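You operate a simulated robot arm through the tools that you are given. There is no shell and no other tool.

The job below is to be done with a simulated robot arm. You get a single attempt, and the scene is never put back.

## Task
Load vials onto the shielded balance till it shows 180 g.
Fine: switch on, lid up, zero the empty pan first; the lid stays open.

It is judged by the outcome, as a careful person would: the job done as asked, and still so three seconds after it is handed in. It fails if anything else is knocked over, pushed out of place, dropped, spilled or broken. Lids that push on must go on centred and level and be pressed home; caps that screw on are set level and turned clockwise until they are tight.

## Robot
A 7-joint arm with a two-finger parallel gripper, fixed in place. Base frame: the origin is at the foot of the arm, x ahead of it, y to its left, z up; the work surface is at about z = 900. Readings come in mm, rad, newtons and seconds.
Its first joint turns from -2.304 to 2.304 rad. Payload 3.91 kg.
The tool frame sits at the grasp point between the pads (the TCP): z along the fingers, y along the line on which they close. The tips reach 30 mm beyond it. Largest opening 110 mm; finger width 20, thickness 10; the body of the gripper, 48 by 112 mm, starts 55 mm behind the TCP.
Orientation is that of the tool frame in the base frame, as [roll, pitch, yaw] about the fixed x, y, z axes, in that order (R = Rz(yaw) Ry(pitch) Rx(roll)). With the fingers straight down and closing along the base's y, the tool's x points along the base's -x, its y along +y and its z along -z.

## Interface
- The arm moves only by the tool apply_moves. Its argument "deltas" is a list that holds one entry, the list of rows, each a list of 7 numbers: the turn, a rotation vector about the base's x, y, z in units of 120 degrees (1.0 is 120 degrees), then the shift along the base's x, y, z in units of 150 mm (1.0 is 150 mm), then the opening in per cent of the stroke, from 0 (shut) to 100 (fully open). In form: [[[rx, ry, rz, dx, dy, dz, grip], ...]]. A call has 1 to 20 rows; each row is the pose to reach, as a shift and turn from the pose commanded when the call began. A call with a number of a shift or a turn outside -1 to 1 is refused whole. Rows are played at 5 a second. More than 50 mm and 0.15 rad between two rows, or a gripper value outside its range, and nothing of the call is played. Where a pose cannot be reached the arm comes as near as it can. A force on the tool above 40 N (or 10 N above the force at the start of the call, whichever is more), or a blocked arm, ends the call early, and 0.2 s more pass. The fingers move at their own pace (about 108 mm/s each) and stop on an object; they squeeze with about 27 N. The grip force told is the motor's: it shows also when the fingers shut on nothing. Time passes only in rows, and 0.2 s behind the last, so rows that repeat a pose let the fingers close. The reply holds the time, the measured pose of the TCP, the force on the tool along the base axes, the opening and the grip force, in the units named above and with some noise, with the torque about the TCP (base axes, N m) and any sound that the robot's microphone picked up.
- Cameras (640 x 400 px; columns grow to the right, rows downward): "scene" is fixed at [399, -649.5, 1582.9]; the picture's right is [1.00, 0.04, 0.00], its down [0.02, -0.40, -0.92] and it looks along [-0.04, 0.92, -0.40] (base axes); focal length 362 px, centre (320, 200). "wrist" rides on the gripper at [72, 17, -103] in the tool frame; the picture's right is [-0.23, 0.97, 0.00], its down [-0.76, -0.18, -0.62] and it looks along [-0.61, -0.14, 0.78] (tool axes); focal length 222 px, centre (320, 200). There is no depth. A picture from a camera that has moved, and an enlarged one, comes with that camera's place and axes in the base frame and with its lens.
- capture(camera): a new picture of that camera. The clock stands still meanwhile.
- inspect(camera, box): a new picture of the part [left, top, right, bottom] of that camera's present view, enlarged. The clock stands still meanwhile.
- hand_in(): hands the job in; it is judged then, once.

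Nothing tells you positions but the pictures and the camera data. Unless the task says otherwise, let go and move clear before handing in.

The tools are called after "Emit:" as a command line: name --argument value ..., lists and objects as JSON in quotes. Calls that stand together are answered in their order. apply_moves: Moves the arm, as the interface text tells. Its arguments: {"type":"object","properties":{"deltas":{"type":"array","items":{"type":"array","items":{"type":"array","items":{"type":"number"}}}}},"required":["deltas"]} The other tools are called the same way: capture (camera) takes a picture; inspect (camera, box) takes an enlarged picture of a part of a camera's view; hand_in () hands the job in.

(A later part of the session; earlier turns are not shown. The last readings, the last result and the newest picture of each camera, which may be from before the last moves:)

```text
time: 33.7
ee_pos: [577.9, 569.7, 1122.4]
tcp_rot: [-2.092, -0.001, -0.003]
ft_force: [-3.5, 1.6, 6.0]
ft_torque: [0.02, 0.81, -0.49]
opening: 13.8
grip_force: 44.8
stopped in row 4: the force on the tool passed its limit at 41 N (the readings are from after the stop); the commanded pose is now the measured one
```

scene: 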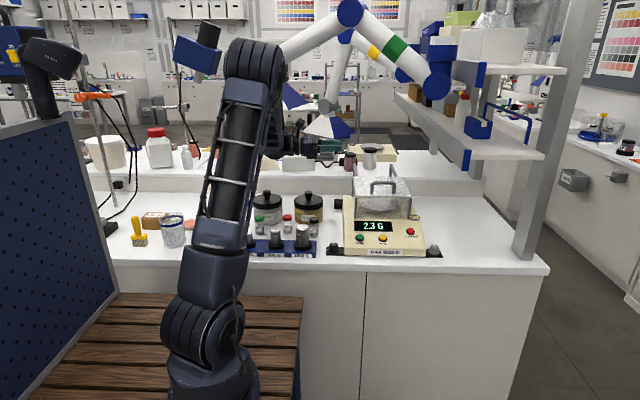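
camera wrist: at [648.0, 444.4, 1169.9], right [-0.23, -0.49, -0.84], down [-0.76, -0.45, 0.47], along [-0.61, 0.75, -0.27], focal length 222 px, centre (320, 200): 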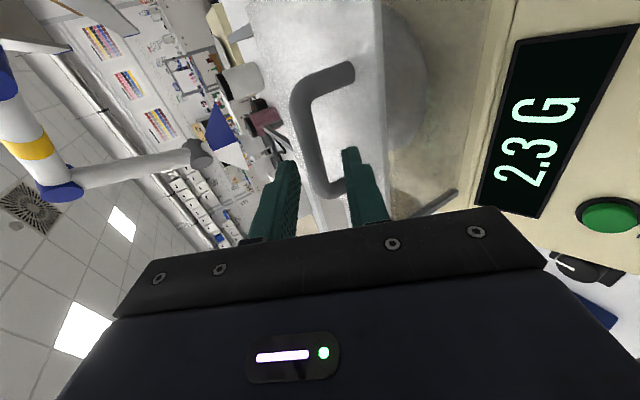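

Gripped firmly with one finger under the bar, but a twist of about 1 N m says the bar is slightly skewed to the pads. I turn the tool about 1.5° about its axis to ease that.

Emit:
apply_moves --deltas '[[[0, 0.0054, -0.0031, 0, 0, 0, 0], [0, 0.0108, -0.0062, 0, 0, 0, 0], [0, 0.0108, -0.0062, 0, 0, 0, 0]]]'

Emit:
inspect --camera "scene" --box '[345, 155, 425, 220]'

```text
time: 34.5
ee_pos: [577.9, 569.2, 1123.3]
tcp_rot: [-2.092, 0.021, -0.014]
ft_force: [-3.3, 1.9, 7.8]
ft_torque: [0.09, -0.47, 0.37]
opening: 13.8
grip_force: 44.8
```

```text
6.15 times, centred on (385, 188) of scene
camera zoom: at [399.0, -649.5, 1582.9], right [1.0, 0.04, 0.0], down [0.02, -0.4, -0.92], along [-0.04, 0.92, -0.4], focal length 2225 px, centre (-80, 277)
```

zoom: 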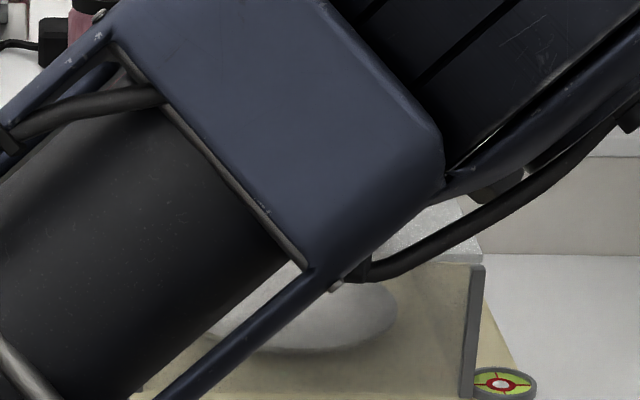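

Now I lift the lid in a small arc (5°) about the rear hinge, turning the tool with it.

Emit:
apply_moves --deltas '[[[-0.0104, 0, 0, 0, 0.008, 0.026, 0], [-0.0208, 0, 0, 0, 0.017, 0.053, 0], [-0.0313, 0, 0, 0, 0.026, 0.079, 0], [-0.0417, 0, 0, 0, 0.036, 0.105, 0]]]'

Emit:
capture --camera "wrist"

```text
time: 35.0
ee_pos: [576.9, 568.7, 1123.7]
tcp_rot: [-2.136, 0.023, -0.013]
ft_force: [2.7, -1.1, -7.9]
ft_torque: [-0.04, -1.05, -0.1]
opening: 13.5
grip_force: 45.4
stopped in row 2: the force on the tool passed its limit at 47 N (the readings are from after the stop); the commanded pose is now the measured one
```

```text
taken
camera wrist: at [649.2, 471.8, 1161.3], right [-0.25, -0.52, -0.82], down [-0.76, -0.42, 0.5], along [-0.6, 0.74, -0.28], focal length 222 px, centre (320, 200)
```

wrist: 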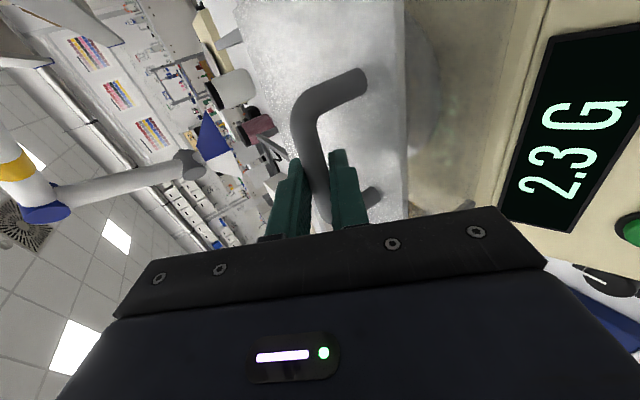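

Lifting is blocked hard (47 N) almost at once, so the lid may not hinge there; the rails behind suggest it slides back. I test a gentle 6 mm push in +y.

Emit:
apply_moves --deltas '[[[0, 0, 0, 0, 0.013, 0, 0], [0, 0, 0, 0, 0.027, 0, 0], [0, 0, 0, 0, 0.04, 0, 0], [0, 0, 0, 0, 0.04, 0, 0]]]'

Emit:
capture --camera "wrist"

```text
time: 36.0
ee_pos: [578.1, 576.0, 1123.4]
tcp_rot: [-2.137, 0.026, -0.013]
ft_force: [3.4, -2.8, -12.0]
ft_torque: [-0.13, -0.49, 0.64]
opening: 13.6
grip_force: 44.7
```

```text
taken
camera wrist: at [649.2, 478.2, 1161.3], right [-0.26, -0.52, -0.82], down [-0.75, -0.42, 0.5], along [-0.6, 0.74, -0.28], focal length 222 px, centre (320, 200)
```

wrist: 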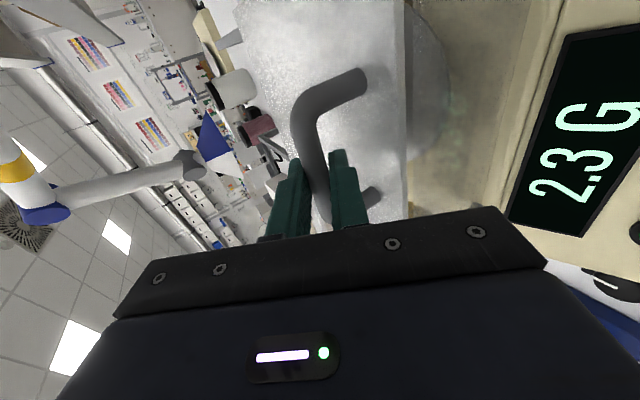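

The lid slid back with only 3 N, so it is a sliding lid on the rails. I continue sliding it backwards steadily.

Emit:
apply_moves --deltas '[[[0, 0, 0, 0, 0.05, -0.005, 0], [0, 0, 0, 0, 0.12, -0.007, 0], [0, 0, 0, 0, 0.2, -0.007, 0], [0, 0, 0, 0, 0.28, -0.007, 0], [0, 0, 0, 0, 0.36, -0.007, 0], [0, 0, 0, 0, 0.44, -0.007, 0], [0, 0, 0, 0, 0.52, -0.007, 0], [0, 0, 0, 0, 0.6, -0.007, 0]]]'

Emit:
capture --camera "wrist"

Emit:
capture --camera "scene"

```text
time: 37.9
ee_pos: [578.0, 665.4, 1123.8]
tcp_rot: [-2.133, 0.025, -0.013]
ft_force: [11.8, 1.5, 10.7]
ft_torque: [0.11, -0.56, 0.52]
opening: 13.8
grip_force: 44.9
```

```text
taken
camera wrist: at [649.0, 568.0, 1161.1], right [-0.25, -0.52, -0.82], down [-0.76, -0.42, 0.5], along [-0.6, 0.75, -0.28], focal length 222 px, centre (320, 200)
```

wrist: 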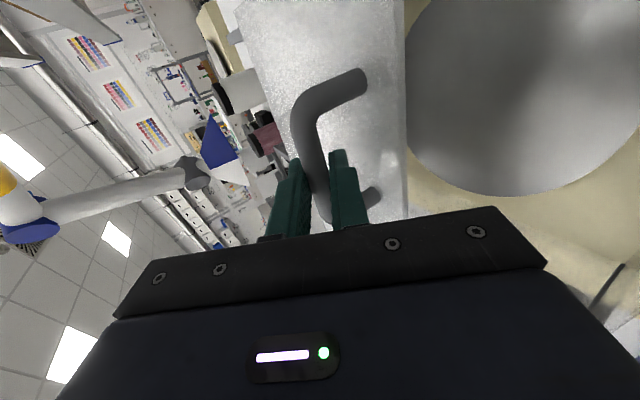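

```text
taken
```

scene: 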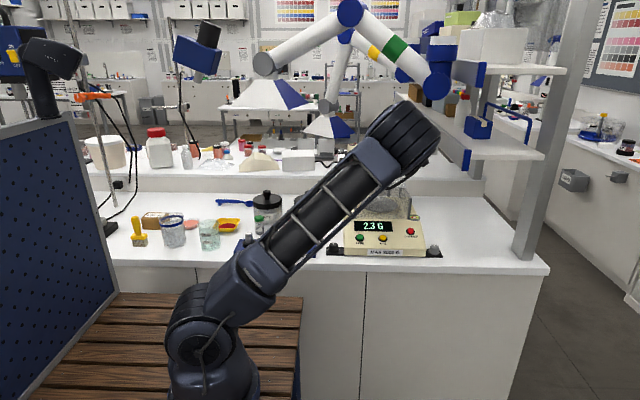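

The lid glides back smoothly and the pan is coming into view. I carry on to near the end of the rails, easing the small side loads.

Emit:
apply_moves --deltas '[[[0, 0, 0, 0.003, 0.05, 0.003, 0], [0, 0, 0, 0.005, 0.12, 0.004, 0], [0, 0, 0, 0.006, 0.19, 0.004, 0], [0, 0, 0, 0.006, 0.26, 0.004, 0], [0, 0, 0, 0.006, 0.33, 0.004, 0], [0, 0, 0, 0.006, 0.39, 0.004, 0], [0, 0, 0, 0.006, 0.44, 0.004, 0]]]'

Emit:
capture --camera "wrist"

```text
time: 39.5
ee_pos: [578.4, 732.1, 1122.4]
tcp_rot: [-2.136, 0.024, -0.011]
ft_force: [0.5, -0.9, 3.0]
ft_torque: [0.05, -0.79, 0.16]
opening: 13.6
grip_force: 44.9
```

```text
taken
camera wrist: at [649.2, 634.8, 1161.3], right [-0.25, -0.52, -0.82], down [-0.75, -0.42, 0.5], along [-0.6, 0.74, -0.28], focal length 222 px, centre (320, 200)
```

wrist: 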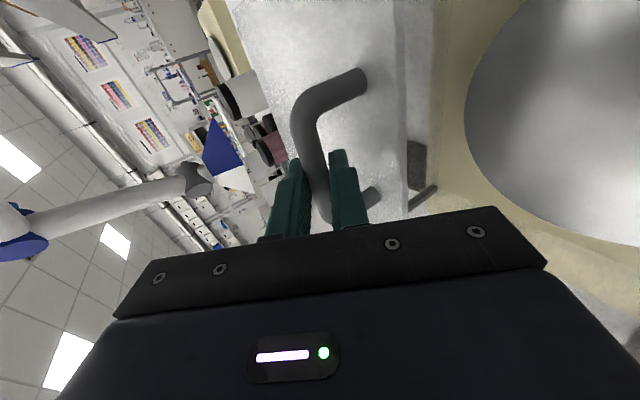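

Emit:
apply_moves --deltas '[[[0, 0, 0, 0, 0.02, 0, 0], [0, 0, 0, 0, 0.04, 0, 0], [0, 0, 0, 0, 0.06, 0, 0], [0, 0, 0, 0, 0.08, 0, 0], [0, 0, 0, 0, 0.1, 0, 0], [0, 0, 0, 0, 0.1, 0, 0]]]'

Emit:
capture --camera "wrist"

Emit:
inspect --camera "scene" --box '[300, 120, 460, 250]'

```text
time: 40.9
ee_pos: [577.7, 747.2, 1122.5]
tcp_rot: [-2.137, 0.025, -0.011]
ft_force: [-6.7, -1.0, -2.7]
ft_torque: [-0.04, -0.47, 0.72]
opening: 13.7
grip_force: 44.9
```

```text
taken
camera wrist: at [649.3, 649.1, 1161.2], right [-0.25, -0.52, -0.82], down [-0.75, -0.42, 0.5], along [-0.6, 0.74, -0.28], focal length 222 px, centre (320, 200)
```

wrist: 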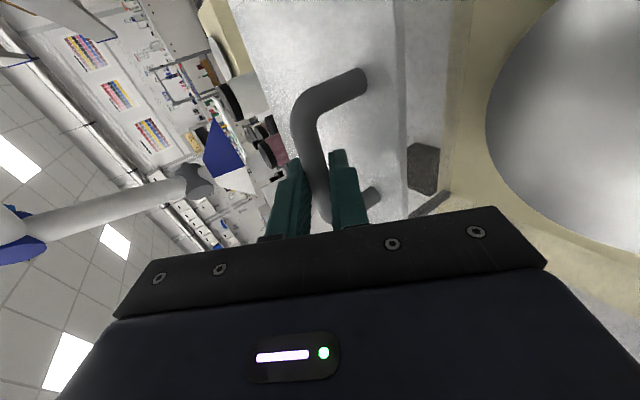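

```text
3.08 times, centred on (380, 185) of scene
camera zoom: at [399.0, -649.5, 1582.9], right [1.0, 0.04, 0.0], down [0.02, -0.4, -0.92], along [-0.04, 0.92, -0.4], focal length 1113 px, centre (135, 246)
```

zoom: 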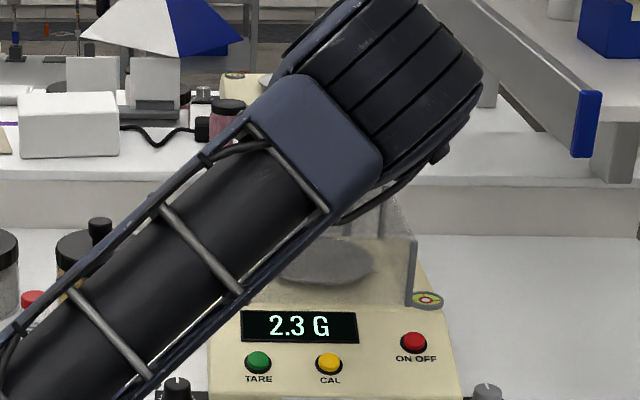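

Emit:
apply_moves --deltas '[[[0, 0, 0, 0.002, 0.013, 0, 0], [0, 0, 0, 0.004, 0.027, 0, 0], [0, 0, 0, 0.004, 0.04, 0, 0], [0, 0, 0, 0.004, 0.053, 0, 0], [0, 0, 0, 0.004, 0.053, 0, 0]]]'

```text
time: 42.0
ee_pos: [578.1, 754.3, 1122.6]
tcp_rot: [-2.138, 0.024, -0.013]
ft_force: [-19.6, -2.4, -4.8]
ft_torque: [-0.04, -0.36, 0.68]
opening: 13.7
grip_force: 44.5
```

Emit:
apply_moves --deltas '[[[0, 0, 0, -0.005, 0.013, 0, 0], [0, 0, 0, -0.005, 0.027, 0, 0], [0, 0, 0, -0.005, 0.04, 0, 0], [0, 0, 0, -0.005, 0.04, 0, 0]]]'

Emit:
capture --camera "wrist"

```text
time: 43.0
ee_pos: [577.5, 759.8, 1122.5]
tcp_rot: [-2.136, 0.025, -0.011]
ft_force: [-13.7, -1.5, -7.1]
ft_torque: [-0.11, -0.61, 0.36]
opening: 13.6
grip_force: 44.8
```

```text
taken
camera wrist: at [649.3, 663.2, 1161.2], right [-0.25, -0.52, -0.82], down [-0.75, -0.42, 0.5], along [-0.6, 0.74, -0.28], focal length 222 px, centre (320, 200)
```

wrist: 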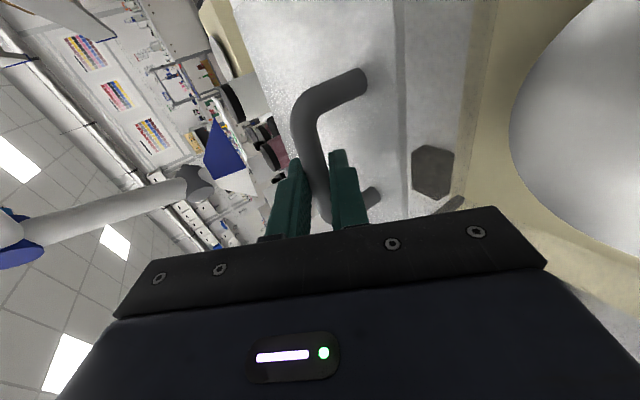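

The lid has slid back about 190 mm and the pan is fully exposed. I release the handle and back away along the tool axis.

Emit:
apply_moves --deltas '[[[0, 0, 0, 0, 0, 0, 10], [0, 0, 0, 0, 0, 0, 20], [0, 0, 0, 0, 0, 0, 26], [0, 0, 0, 0, -0.05, 0.032, 26], [0, 0, 0, 0, -0.15, 0.095, 26], [0, 0, 0, 0, -0.337, 0.213, 26], [0, 0, 0, 0, -0.6, 0.4, 26], [0, 0, 0, 0, -0.8, 0.6, 26], [0, 0, 0, 0, -1.0, 0.8, 26]]]'

Emit:
capture --camera "wrist"

Emit:
capture --camera "scene"

```text
time: 45.0
ee_pos: [577.2, 613.1, 1241.4]
tcp_rot: [-2.137, 0.026, -0.013]
ft_force: [-0.6, 0.0, 0.2]
ft_torque: [-0.01, -0.02, 0.0]
opening: 28.6
grip_force: 0.1
```

```text
taken
camera wrist: at [648.5, 514.9, 1280.1], right [-0.25, -0.52, -0.82], down [-0.75, -0.42, 0.5], along [-0.6, 0.74, -0.28], focal length 222 px, centre (320, 200)
```

wrist: 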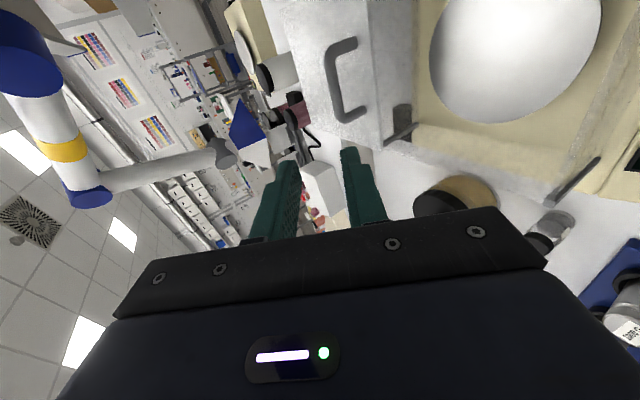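

```text
taken
```

scene: 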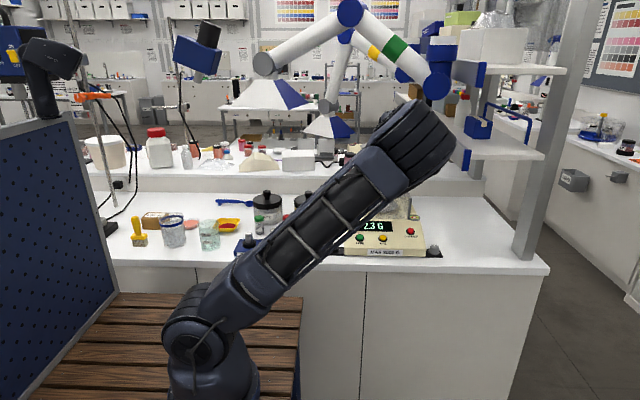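

The lid stays open at the back. Next I bring the tool upright and shut, over the green TARE button (about x 494.5, y 459.5).

Emit:
apply_moves --deltas '[[[-0.06, 0, 0, -0.05, -0.117, 0, 26], [-0.12, 0, 0, -0.1, -0.233, 0, 20], [-0.18, 0, 0, -0.15, -0.35, 0, 10], [-0.24, 0, 0, -0.2, -0.467, 0, 0], [-0.3, 0, 0, -0.25, -0.583, 0, 0], [-0.36, 0, 0, -0.3, -0.7, 0, 0], [-0.42, 0, 0, -0.35, -0.817, 0, 0], [-0.48, 0, 0, -0.4, -0.934, 0, 0]]]'

Emit:
apply_moves --deltas '[[[0, 0, -0.0615, -0.013, -0.006, -0.05, 0], [0, 0, -0.1229, -0.026, -0.011, -0.1, 0], [0, 0, -0.1844, -0.039, -0.017, -0.2, 0], [0, 0, -0.2459, -0.051, -0.022, -0.3, 0], [0, 0, -0.3073, -0.064, -0.028, -0.4, 0], [0, 0, -0.3688, -0.077, -0.034, -0.5, 0], [0, 0, -0.4303, -0.09, -0.039, -0.6, 0], [0, 0, -0.4917, -0.103, -0.045, -0.7, 0], [0, 0, -0.5532, -0.115, -0.05, -0.8, 0], [0, 0, -0.6147, -0.128, -0.056, -0.9, 0], [0, 0, -0.6761, -0.141, -0.061, -1.0, 0], [0, 0, -0.7376, -0.154, -0.067, -1.0, 0]]]'

Emit:
capture --camera "wrist"

Emit:
inspect --camera "scene" --box '[320, 130, 450, 265]'

```text
time: 46.9
ee_pos: [518.1, 469.6, 1243.1]
tcp_rot: [3.141, 0.003, -0.029]
ft_force: [1.3, 0.3, -0.5]
ft_torque: [0.0, 0.0, -0.02]
opening: 0.2
grip_force: 27.3
```

```text
time: 49.5
ee_pos: [495.1, 460.7, 1093.7]
tcp_rot: [-3.14, 0.003, -1.575]
ft_force: [-0.6, 0.0, 0.1]
ft_torque: [0.02, -0.01, 0.02]
opening: 0.1
grip_force: 27.3
```

```text
taken
camera wrist: at [477.0, 386.9, 1194.6], right [-0.97, 0.23, 0.0], down [0.18, 0.76, 0.63], along [0.14, 0.61, -0.78], focal length 222 px, centre (320, 200)
```

wrist: 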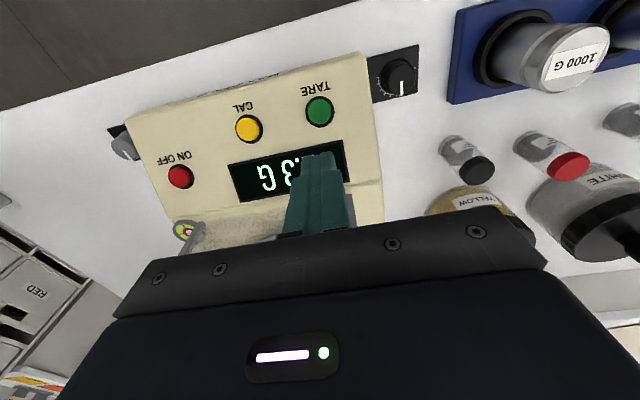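

```text
2.96 times, centred on (385, 198) of scene
camera zoom: at [399.0, -649.5, 1582.9], right [1.0, 0.04, 0.0], down [0.02, -0.4, -0.92], along [-0.04, 0.92, -0.4], focal length 1071 px, centre (127, 207)
```

zoom: 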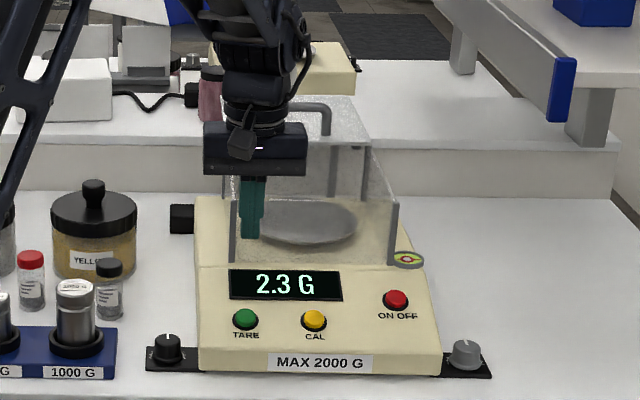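

The tip lines up with the green TARE button. I lower and press gently.

Emit:
apply_moves --deltas '[[[0, 0, 0, 0, -0.013, -0.25, 0], [0, 0, 0, 0, -0.016, -0.5, 0], [0, 0, 0, 0, -0.016, -0.6, 0], [0, 0, 0, 0, -0.016, -0.627, 0], [0, 0, 0, 0, -0.016, -0.64, 0], [0, 0, 0, 0, -0.016, -0.653, 0]]]'

Emit:
apply_moves --deltas '[[[0, 0, 0, 0, 0, -0.01, 0], [0, 0, 0, 0, 0, -0.02, 0], [0, 0, 0, 0, 0, -0.03, 0], [0, 0, 0, 0, 0, -0.04, 0]]]'

Emit:
inspect --camera "scene" --box '[340, 180, 440, 265]'

```text
time: 50.9
ee_pos: [493.9, 459.1, 994.6]
tcp_rot: [-3.139, 0.003, -1.572]
ft_force: [-0.6, 0.9, 1.4]
ft_torque: [0.05, 0.0, -0.02]
opening: 0.0
grip_force: 27.1
heard: click
```

```text
time: 51.9
ee_pos: [496.1, 458.6, 989.1]
tcp_rot: [-3.14, 0.003, -1.572]
ft_force: [-0.8, 1.0, 21.3]
ft_torque: [0.22, 0.04, -0.02]
opening: 0.4
grip_force: 26.7
```

```text
4.71 times, centred on (390, 222) of scene
camera zoom: at [399.0, -649.5, 1582.9], right [1.0, 0.04, 0.0], down [0.02, -0.4, -0.92], along [-0.04, 0.92, -0.4], focal length 1702 px, centre (-9, 94)
```

zoom: 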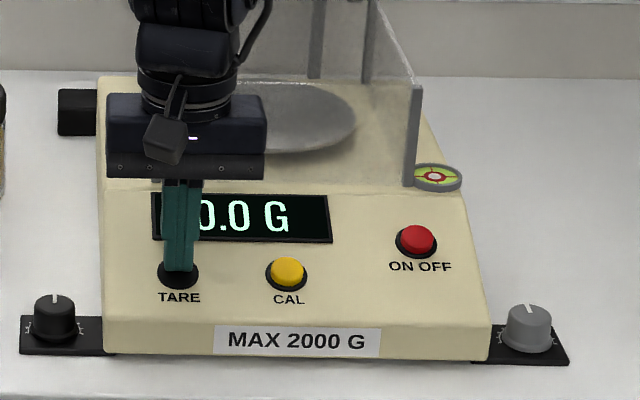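

TARE clicked and the display reads 0.0 G. I lift off and check it, then move towards the black-capped vial.

Emit:
apply_moves --deltas '[[[0, 0, 0, 0, 0, 0.1, 0], [0, 0, 0, 0, 0, 0.35, 0], [0, 0, 0, 0, 0, 0.65, 0], [0, 0, 0, 0, 0, 0.9, 0], [0, 0, 0, -0.25, 0.05, 1.0, 30], [0, 0, 0, -0.5, 0.1, 1.0, 60], [0, 0, 0, -0.75, 0.15, 1.0, 60], [0, 0, 0, -1.0, 0.2, 1.0, 60]]]'

Emit:
inspect --camera "scene" --box '[340, 180, 440, 265]'

Emit:
capture --camera "wrist"

Emit:
capture --camera "scene"

```text
time: 53.6
ee_pos: [345.1, 488.8, 1137.3]
tcp_rot: [3.141, 0.002, -1.574]
ft_force: [1.0, 0.3, 0.2]
ft_torque: [0.03, 0.02, 0.0]
opening: 66.0
grip_force: 0.0
```

```text
4.71 times, centred on (390, 222) of scene
camera zoom: at [399.0, -649.5, 1582.9], right [1.0, 0.04, 0.0], down [0.02, -0.4, -0.92], along [-0.04, 0.92, -0.4], focal length 1702 px, centre (-9, 94)
```

zoom: 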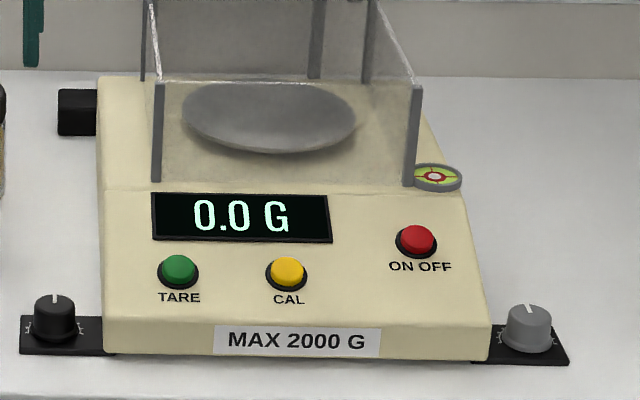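

```text
taken
camera wrist: at [327.0, 416.2, 1240.4], right [-0.97, 0.23, 0.0], down [0.18, 0.76, 0.62], along [0.14, 0.61, -0.78], focal length 222 px, centre (320, 200)
```

wrist: 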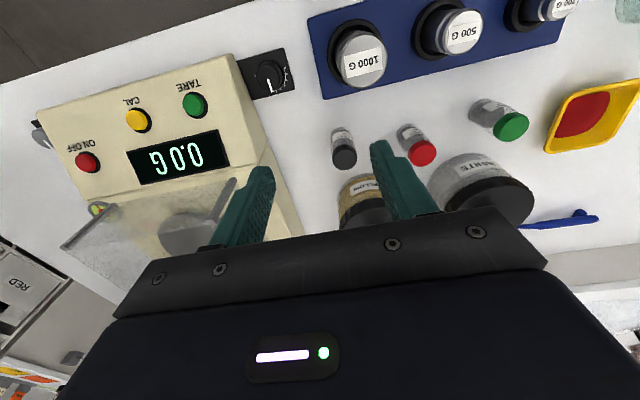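

```text
taken
```

scene: 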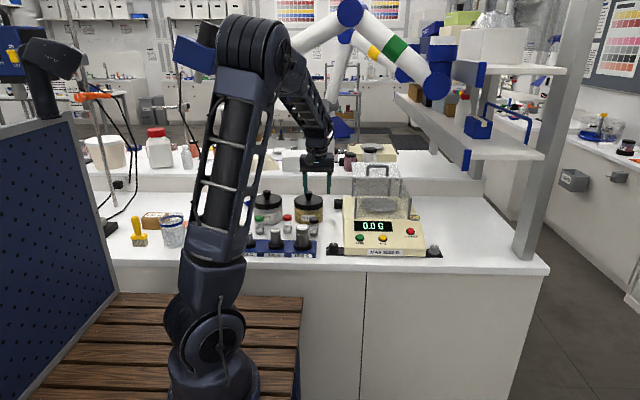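

Zero is set (0.0 G). Now I look closely at the vials, their labels and surroundings.

Emit:
inspect --camera "scene" --box '[250, 205, 325, 245]'

Emit:
inspect --camera "wrist" --box '[310, 80, 560, 220]'

Emit:
inspect --camera "scene" --box '[110, 180, 260, 260]'

```text
8.53 times, centred on (288, 225) of scene
camera zoom: at [399.0, -649.5, 1582.9], right [1.0, 0.04, 0.0], down [0.02, -0.4, -0.92], along [-0.04, 0.92, -0.4], focal length 3086 px, centre (597, -13)
```

zoom: 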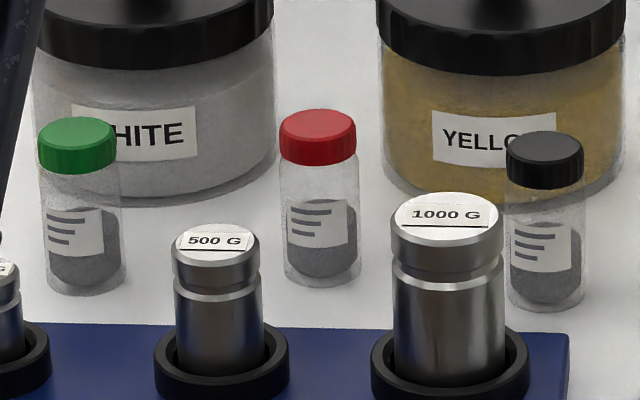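

```text
2.56 times, centred on (435, 150) of wrist
camera zoom: at [327.0, 416.2, 1240.4], right [-0.97, 0.23, 0.0], down [0.18, 0.76, 0.62], along [0.14, 0.61, -0.78], focal length 569 px, centre (26, 328)
```

zoom: 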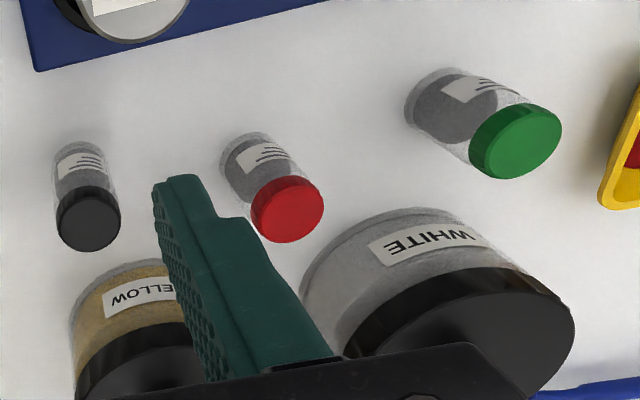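

```text
4.27 times, centred on (185, 220) of scene
camera zoom: at [399.0, -649.5, 1582.9], right [1.0, 0.04, 0.0], down [0.02, -0.4, -0.92], along [-0.04, 0.92, -0.4], focal length 1543 px, centre (896, 115)
```

zoom: 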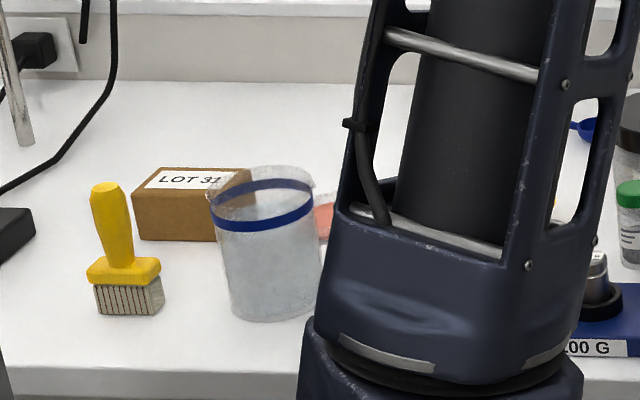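

No masses on the labels, so I will weigh them one at a time. I go above the black vial (about x 327.5, y 562).

Emit:
apply_moves --deltas '[[[0, 0, 0, -0.038, 0.167, -0.1, 60], [0, 0, 0, -0.076, 0.333, -0.25, 60], [0, 0, 0, -0.114, 0.499, -0.4, 60], [0, 0, 0, -0.114, 0.499, -0.4, 60]]]'

Emit:
capture --camera "wrist"

Emit:
inspect --camera "scene" --box '[250, 150, 350, 260]'

```text
time: 54.6
ee_pos: [326.6, 561.8, 1078.8]
tcp_rot: [-3.141, 0.003, -1.572]
ft_force: [0.0, -0.5, -0.1]
ft_torque: [0.02, -0.02, -0.03]
opening: 66.0
grip_force: 0.2
```

```text
taken
camera wrist: at [308.1, 489.2, 1181.2], right [-0.97, 0.23, 0.0], down [0.18, 0.76, 0.63], along [0.14, 0.61, -0.78], focal length 222 px, centre (320, 200)
```

wrist: 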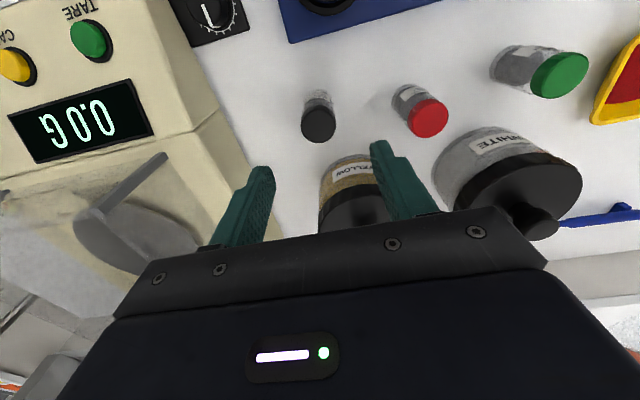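

```text
3.64 times, centred on (300, 205) of scene
camera zoom: at [399.0, -649.5, 1582.9], right [1.0, 0.04, 0.0], down [0.02, -0.4, -0.92], along [-0.04, 0.92, -0.4], focal length 1315 px, centre (393, 182)
```

zoom: 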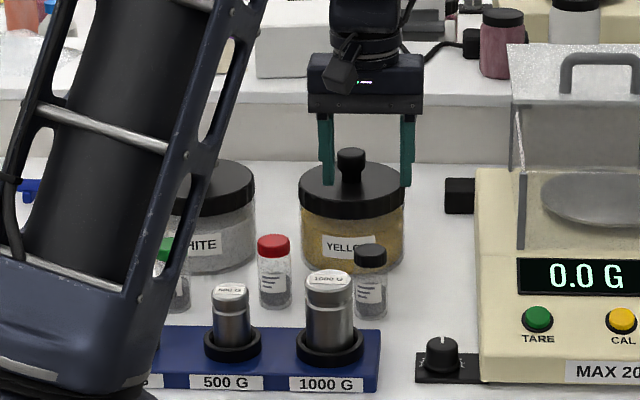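

The vial is centred under the gripper and the jar behind is about 55 mm clear. I lower around it and close.

Emit:
apply_moves --deltas '[[[0, 0, 0, -0.003, -0.003, -0.25, 60], [0, 0, 0, -0.005, -0.003, -0.5, 60], [0, 0, 0, -0.005, -0.003, -0.7, 55], [0, 0, 0, -0.005, -0.003, -0.85, 50], [0, 0, 0, -0.005, -0.003, -0.909, 50]]]'

Emit:
inspect --camera "scene" --box '[250, 170, 350, 260]'

Emit:
capture --camera "wrist"

```text
time: 55.9
ee_pos: [327.0, 562.1, 941.4]
tcp_rot: [-3.14, 0.002, -1.573]
ft_force: [0.0, 1.2, -0.2]
ft_torque: [0.0, -0.02, -0.05]
opening: 55.0
grip_force: 0.1
```

```text
4.44 times, centred on (300, 215) of scene
camera zoom: at [399.0, -649.5, 1582.9], right [1.0, 0.04, 0.0], down [0.02, -0.4, -0.92], along [-0.04, 0.92, -0.4], focal length 1607 px, centre (409, 133)
```

zoom: 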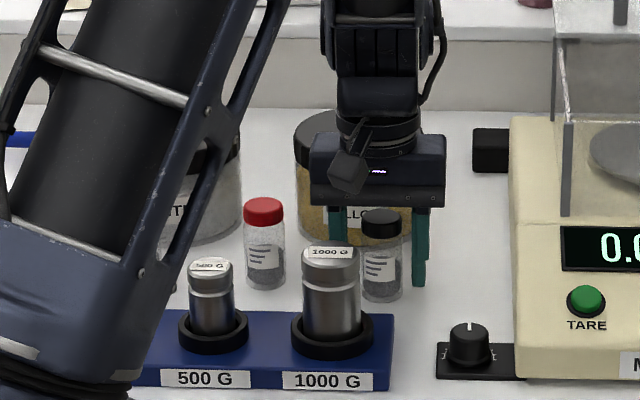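

```text
taken
camera wrist: at [308.8, 489.3, 1043.5], right [-0.97, 0.23, 0.0], down [0.18, 0.76, 0.63], along [0.14, 0.61, -0.78], focal length 222 px, centre (320, 200)
```

wrist: 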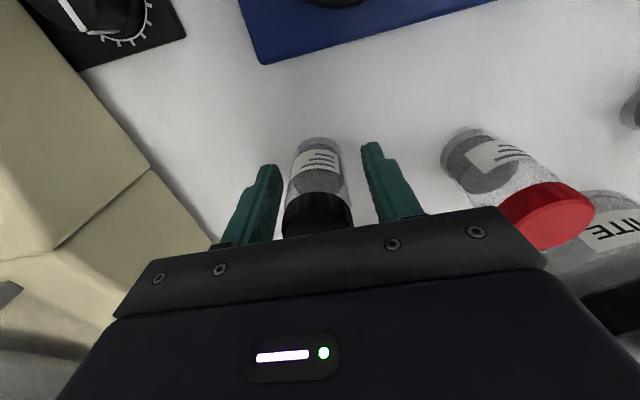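

Emit:
apply_moves --deltas '[[[0, 0, 0, 0.007, 0, 0, 40], [0, 0, 0, 0.007, 0, 0, 32], [0, 0, 0, 0.007, 0, 0, 25], [0, 0, 0, 0.007, 0, 0, 15], [0, 0, 0, 0.007, 0, 0, 0], [0, 0, 0, 0.007, 0, 0, 0]]]'

Emit:
capture --camera "wrist"

```text
time: 57.2
ee_pos: [328.5, 562.8, 942.0]
tcp_rot: [-3.139, 0.002, -1.572]
ft_force: [0.1, -1.0, -0.3]
ft_torque: [0.0, 0.01, -0.02]
opening: 34.9
grip_force: 26.5
```

```text
taken
camera wrist: at [310.1, 489.5, 1044.4], right [-0.97, 0.23, 0.0], down [0.18, 0.76, 0.63], along [0.14, 0.61, -0.78], focal length 222 px, centre (320, 200)
```

wrist: 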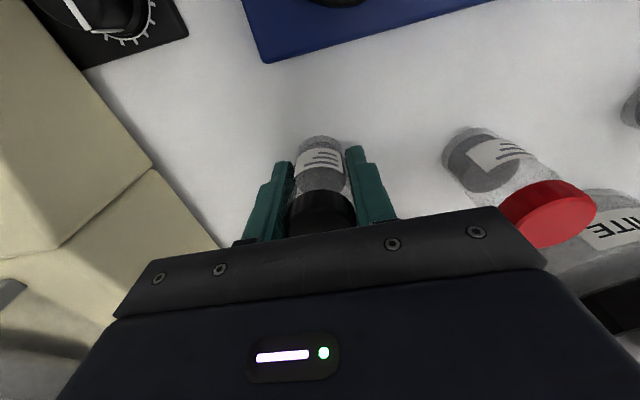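

Gripped cleanly (34.9 mm). I lift straight up and look.

Emit:
apply_moves --deltas '[[[0, 0, 0, 0, 0, 0.1, 0], [0, 0, 0, 0, 0, 0.3, 0], [0, 0, 0, 0, 0, 0.55, 0], [0, 0, 0, 0, 0, 0.8, 0], [0, 0, 0, 0, 0, 1.0, 0]]]'

Emit:
capture --camera "wrist"

Emit:
capture --camera "scene"

```text
time: 58.5
ee_pos: [328.7, 562.0, 1092.1]
tcp_rot: [-3.141, 0.001, -1.573]
ft_force: [-0.1, -0.5, -1.1]
ft_torque: [0.01, 0.0, 0.0]
opening: 35.0
grip_force: 27.1
```

```text
taken
camera wrist: at [310.0, 488.7, 1194.1], right [-0.97, 0.23, 0.0], down [0.18, 0.76, 0.62], along [0.14, 0.61, -0.78], focal length 222 px, centre (320, 200)
```

wrist: 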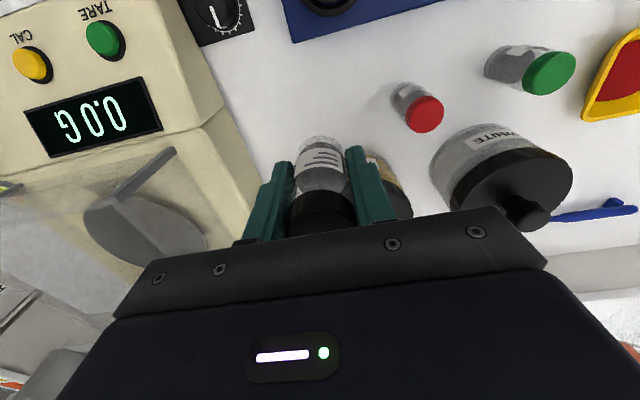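

```text
taken
```

scene: 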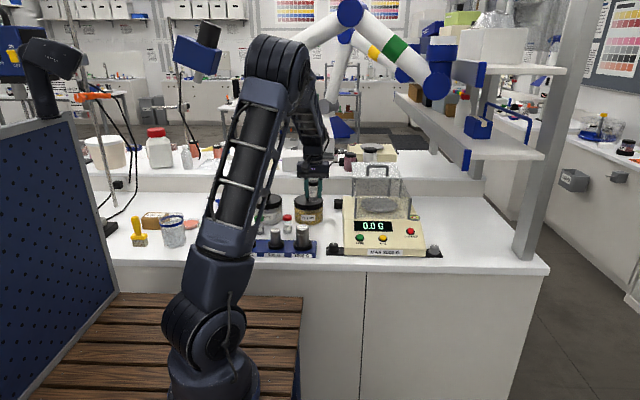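

The black vial is held upright. I raise it above the shield walls and carry it over the pan.

Emit:
apply_moves --deltas '[[[0, 0, 0, 0, 0, 0.2, 0], [0, 0, 0, 0, 0, 0.4, 0], [0, 0, 0, 0.2, 0.08, 0.4, 0], [0, 0, 0, 0.4, 0.16, 0.4, 0], [0, 0, 0, 0.6, 0.24, 0.4, 0], [0, 0, 0, 0.8, 0.32, 0.4, 0], [0, 0, 0, 1.0, 0.4, 0.4, 0]]]'

Emit:
apply_moves --deltas '[[[0, 0, 0, 0.17, 0.08, 0, 0], [0, 0, 0, 0.34, 0.16, 0, 0], [0, 0, 0, 0.5, 0.24, 0, 0], [0, 0, 0, 0.6, 0.32, 0, 0], [0, 0, 0, 0.673, 0.4, 0, 0]]]'

Emit:
capture --camera "wrist"

Emit:
inspect --camera "scene" --box '[320, 130, 450, 265]'

```text
time: 60.0
ee_pos: [477.0, 621.3, 1152.8]
tcp_rot: [-3.14, 0.001, -1.573]
ft_force: [-0.3, 0.1, -0.9]
ft_torque: [0.01, -0.04, 0.01]
opening: 34.8
grip_force: 27.1
```

```text
time: 61.2
ee_pos: [578.9, 681.1, 1152.8]
tcp_rot: [-3.141, 0.003, -1.572]
ft_force: [0.4, 0.0, 0.2]
ft_torque: [0.04, 0.01, -0.02]
opening: 34.6
grip_force: 26.7
```

```text
taken
camera wrist: at [560.7, 609.5, 1254.6], right [-0.97, 0.23, 0.0], down [0.18, 0.76, 0.63], along [0.14, 0.61, -0.78], focal length 222 px, centre (320, 200)
```

wrist: 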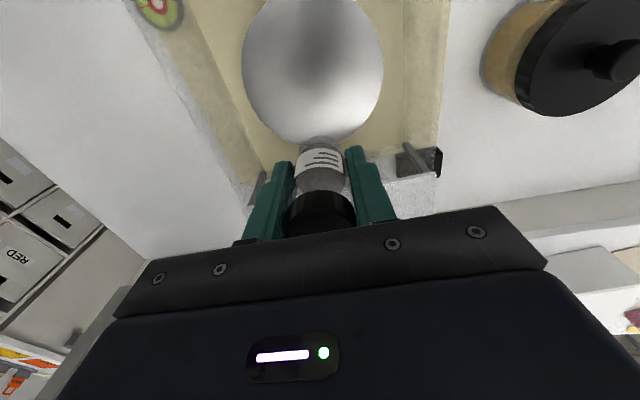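

```text
2.96 times, centred on (385, 198) of scene
camera zoom: at [399.0, -649.5, 1582.9], right [1.0, 0.04, 0.0], down [0.02, -0.4, -0.92], along [-0.04, 0.92, -0.4], focal length 1071 px, centre (127, 207)
```

zoom: 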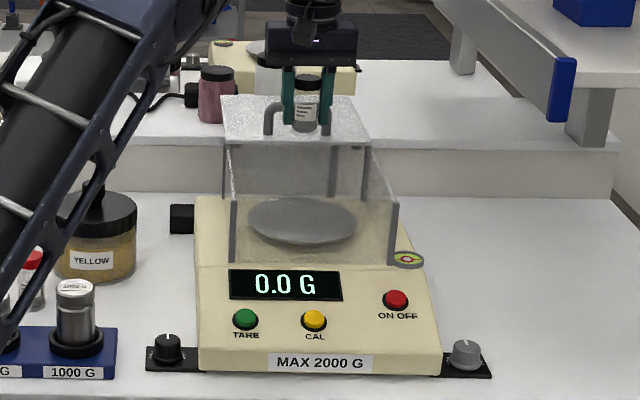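

Over the pan (its centre is about x 578, y 653, z ~998). I shift slightly to the rear part of the pan and lower towards it.

Emit:
apply_moves --deltas '[[[0, 0, 0, 0, 0.05, -0.1, 0], [0, 0, 0, 0, 0.087, -0.3, 0], [0, 0, 0, 0, 0.087, -0.5, 0], [0, 0, 0, 0, 0.087, -0.65, 0], [0, 0, 0, 0, 0.087, -0.69, 0]]]'

Emit:
capture --camera "wrist"

Emit:
inspect --camera "scene" --box '[340, 160, 430, 240]'

```text
time: 62.5
ee_pos: [580.6, 696.8, 1049.7]
tcp_rot: [-3.141, 0.002, -1.572]
ft_force: [-0.3, 0.1, -0.9]
ft_torque: [0.0, -0.02, 0.02]
opening: 34.8
grip_force: 27.0
```

```text
taken
camera wrist: at [562.5, 623.7, 1151.2], right [-0.97, 0.23, 0.0], down [0.18, 0.76, 0.62], along [0.14, 0.61, -0.78], focal length 222 px, centre (320, 200)
```

wrist: 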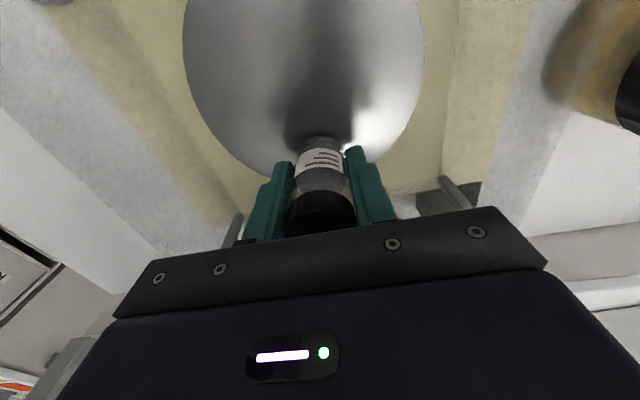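

```text
5.00 times, centred on (385, 200) of scene
camera zoom: at [399.0, -649.5, 1582.9], right [1.0, 0.04, 0.0], down [0.02, -0.4, -0.92], along [-0.04, 0.92, -0.4], focal length 1808 px, centre (-5, 200)
```

zoom: 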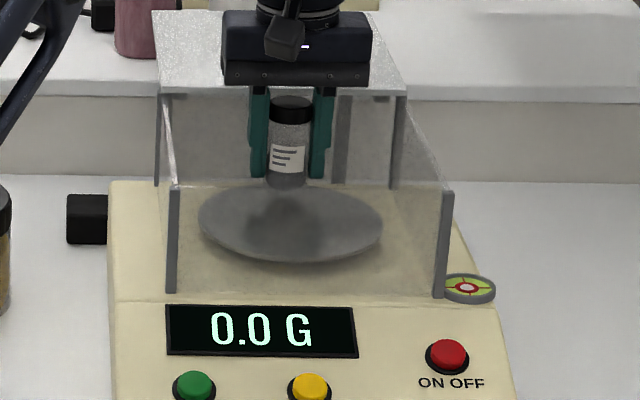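

Emit:
inspect --camera "scene" --box '[375, 172, 425, 210]'

Emit:
inspect --camera "wrist" --box '[240, 110, 400, 240]'

```text
10.53 times, centred on (400, 191) of scene
camera zoom: at [399.0, -649.5, 1582.9], right [1.0, 0.04, 0.0], down [0.02, -0.4, -0.92], along [-0.04, 0.92, -0.4], focal length 3806 px, centre (-522, 295)
```

zoom: 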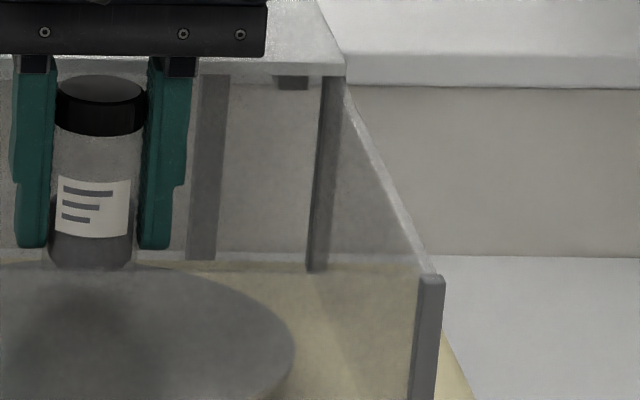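

```text
3.08 times, centred on (320, 175) of wrist
camera zoom: at [562.5, 623.7, 1151.2], right [-0.97, 0.23, 0.0], down [0.18, 0.76, 0.62], along [0.14, 0.61, -0.78], focal length 684 px, centre (320, 277)
```

zoom: 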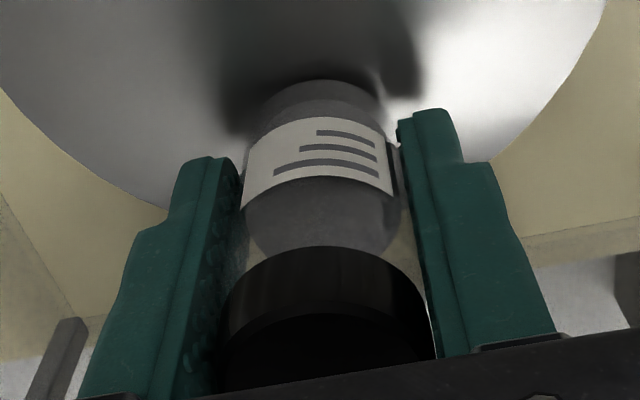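

The vial's base hangs about 35 mm below the TCP, and the pan top is near z 994. I ease forward 5 mm and lower to just above the pan, then touch down slowly.

Emit:
apply_moves --deltas '[[[0, 0, 0, 0, -0.033, -0.04, 0], [0, 0, 0, 0, -0.033, -0.08, 0], [0, 0, 0, 0, -0.033, -0.107, 0], [0, 0, 0, 0, -0.033, -0.12, 0], [0, 0, 0, 0, -0.033, -0.127, 0]]]'

Emit:
inspect --camera "scene" --box '[340, 160, 430, 240]'

```text
time: 63.6
ee_pos: [579.7, 689.7, 1031.6]
tcp_rot: [-3.141, 0.004, -1.573]
ft_force: [-3.1, 1.2, 25.7]
ft_torque: [0.0, 0.21, 0.02]
opening: 34.9
grip_force: 26.9
```

```text
5.00 times, centred on (385, 200) of scene
camera zoom: at [399.0, -649.5, 1582.9], right [1.0, 0.04, 0.0], down [0.02, -0.4, -0.92], along [-0.04, 0.92, -0.4], focal length 1808 px, centre (-5, 200)
```

zoom: 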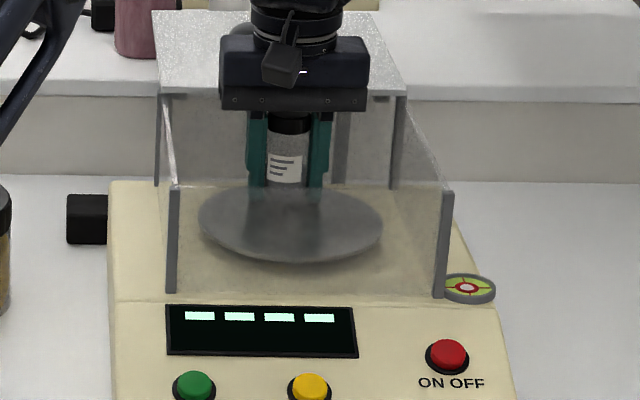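

Emit:
inspect --camera "scene" --box '[375, 172, 425, 210]'

Emit:
capture --camera "wrist"

Emit:
inspect --camera "wrist" --box '[240, 60, 400, 240]'

```text
10.53 times, centred on (400, 191) of scene
camera zoom: at [399.0, -649.5, 1582.9], right [1.0, 0.04, 0.0], down [0.02, -0.4, -0.92], along [-0.04, 0.92, -0.4], focal length 3806 px, centre (-522, 295)
```

zoom: 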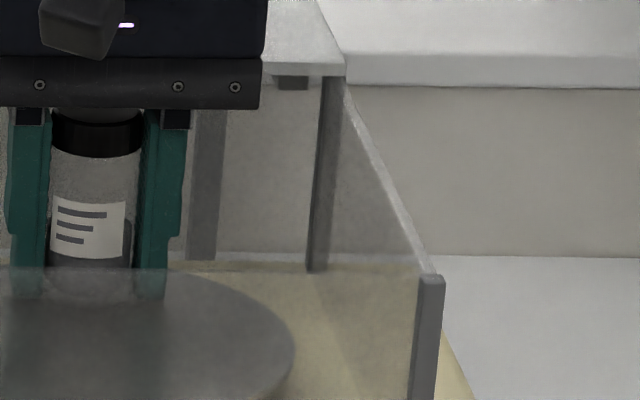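

```text
taken
camera wrist: at [561.0, 616.8, 1133.0], right [-0.97, 0.23, 0.0], down [0.18, 0.76, 0.63], along [0.14, 0.61, -0.78], focal length 222 px, centre (320, 200)
```

wrist: 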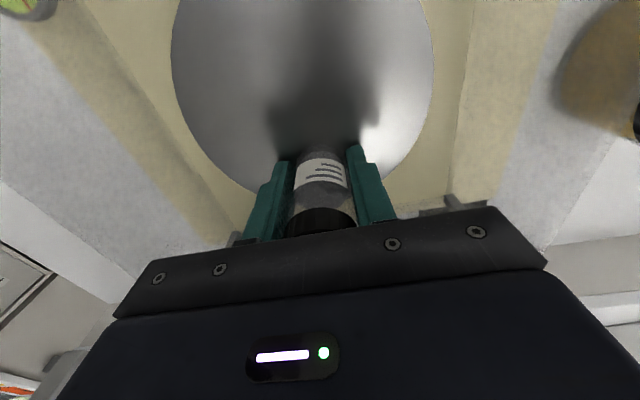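

```text
2.22 times, centred on (320, 150) of wrist
camera zoom: at [561.0, 616.8, 1133.0], right [-0.97, 0.23, 0.0], down [0.18, 0.76, 0.63], along [0.14, 0.61, -0.78], focal length 494 px, centre (320, 311)
```

zoom: 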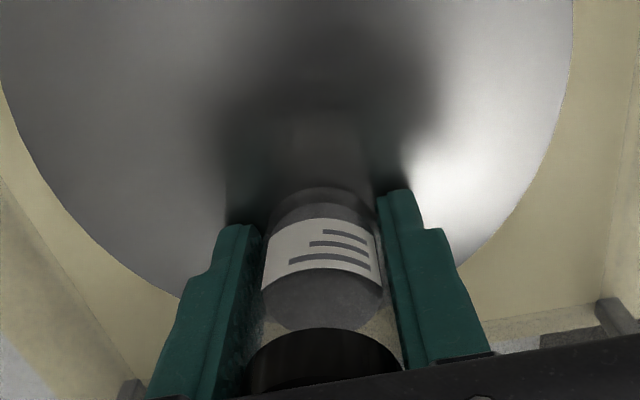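

The vial has touched down on the pan (overload dashes while I press). I ease off the pressure and check.

Emit:
apply_moves --deltas '[[[0, 0, 0, 0, 0, 0.005, 0], [0, 0, 0, 0, 0, 0.009, 0], [0, 0, 0, 0, 0, 0.009, 0]]]'

Emit:
inspect --camera "scene" --box '[340, 160, 430, 240]'

```text
time: 64.5
ee_pos: [579.4, 688.7, 1031.2]
tcp_rot: [-3.138, 0.002, -1.574]
ft_force: [-0.3, 3.2, 14.3]
ft_torque: [0.14, 0.03, -0.01]
opening: 34.9
grip_force: 27.5
```

```text
5.00 times, centred on (385, 200) of scene
camera zoom: at [399.0, -649.5, 1582.9], right [1.0, 0.04, 0.0], down [0.02, -0.4, -0.92], along [-0.04, 0.92, -0.4], focal length 1808 px, centre (-5, 200)
```

zoom: 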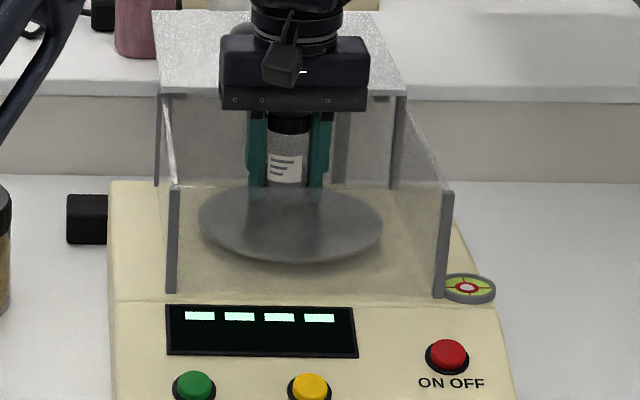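

Emit:
apply_moves --deltas '[[[0, 0, 0, 0, 0, 0.004, 0], [0, 0, 0, 0, 0, 0.006, 0], [0, 0, 0, 0, 0, 0.006, 0]]]'

Emit:
inspect --camera "scene" --box '[340, 160, 430, 240]'

```text
time: 65.2
ee_pos: [579.9, 689.9, 1031.1]
tcp_rot: [3.141, 0.001, -1.572]
ft_force: [1.1, -0.6, -0.9]
ft_torque: [-0.03, 0.0, 0.02]
opening: 35.0
grip_force: 27.1
```

```text
5.00 times, centred on (385, 200) of scene
camera zoom: at [399.0, -649.5, 1582.9], right [1.0, 0.04, 0.0], down [0.02, -0.4, -0.92], along [-0.04, 0.92, -0.4], focal length 1808 px, centre (-5, 200)
```

zoom: 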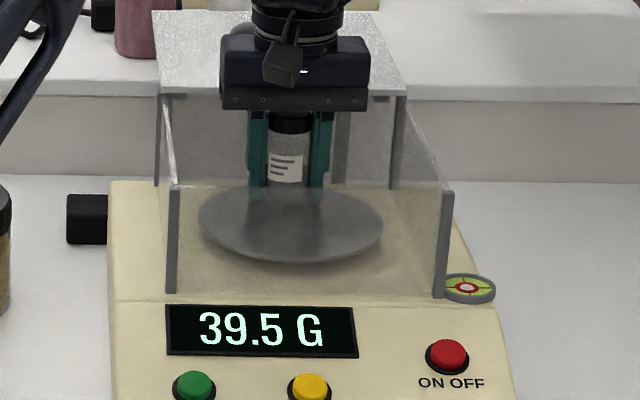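

Light contact now. I open the fingers gently and read the balance.

Emit:
apply_moves --deltas '[[[0, 0, 0, 0, 0, 0, 34], [0, 0, 0, 0, 0, 0, 38], [0, 0, 0, 0, 0, 0, 45], [0, 0, 0, 0, 0, 0, 50], [0, 0, 0, 0, 0, 0, 50]]]'

Emit:
inspect --camera "scene" --box '[340, 160, 430, 240]'

Emit:
capture --camera "wrist"

```text
time: 66.5
ee_pos: [579.0, 689.5, 1032.7]
tcp_rot: [-3.139, 0.003, -1.572]
ft_force: [-0.7, 0.6, 0.2]
ft_torque: [0.01, 0.0, 0.01]
opening: 55.1
grip_force: 0.0
```

```text
5.00 times, centred on (385, 200) of scene
camera zoom: at [399.0, -649.5, 1582.9], right [1.0, 0.04, 0.0], down [0.02, -0.4, -0.92], along [-0.04, 0.92, -0.4], focal length 1808 px, centre (-5, 200)
```

zoom: 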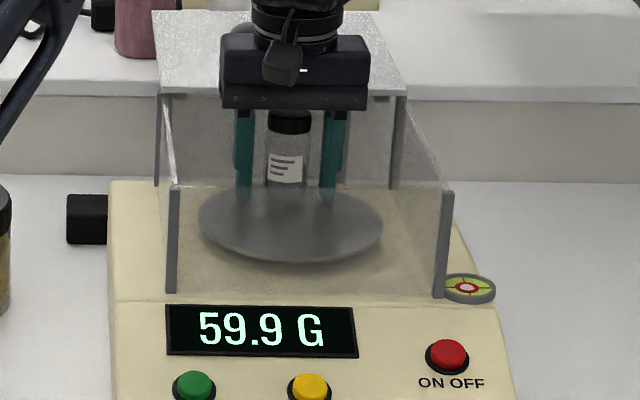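

```text
taken
camera wrist: at [561.3, 617.1, 1134.3], right [-0.97, 0.23, 0.0], down [0.18, 0.76, 0.63], along [0.14, 0.61, -0.78], focal length 222 px, centre (320, 200)
```

wrist: 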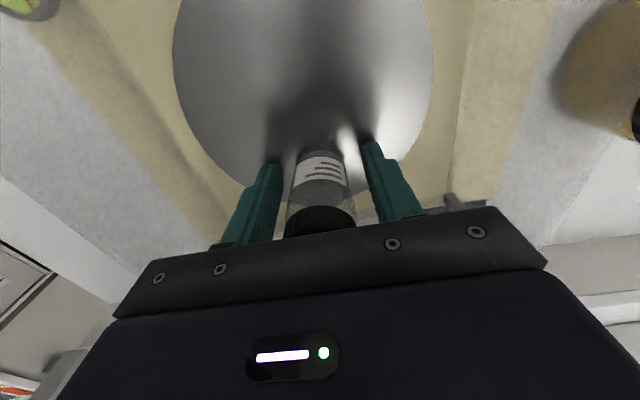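

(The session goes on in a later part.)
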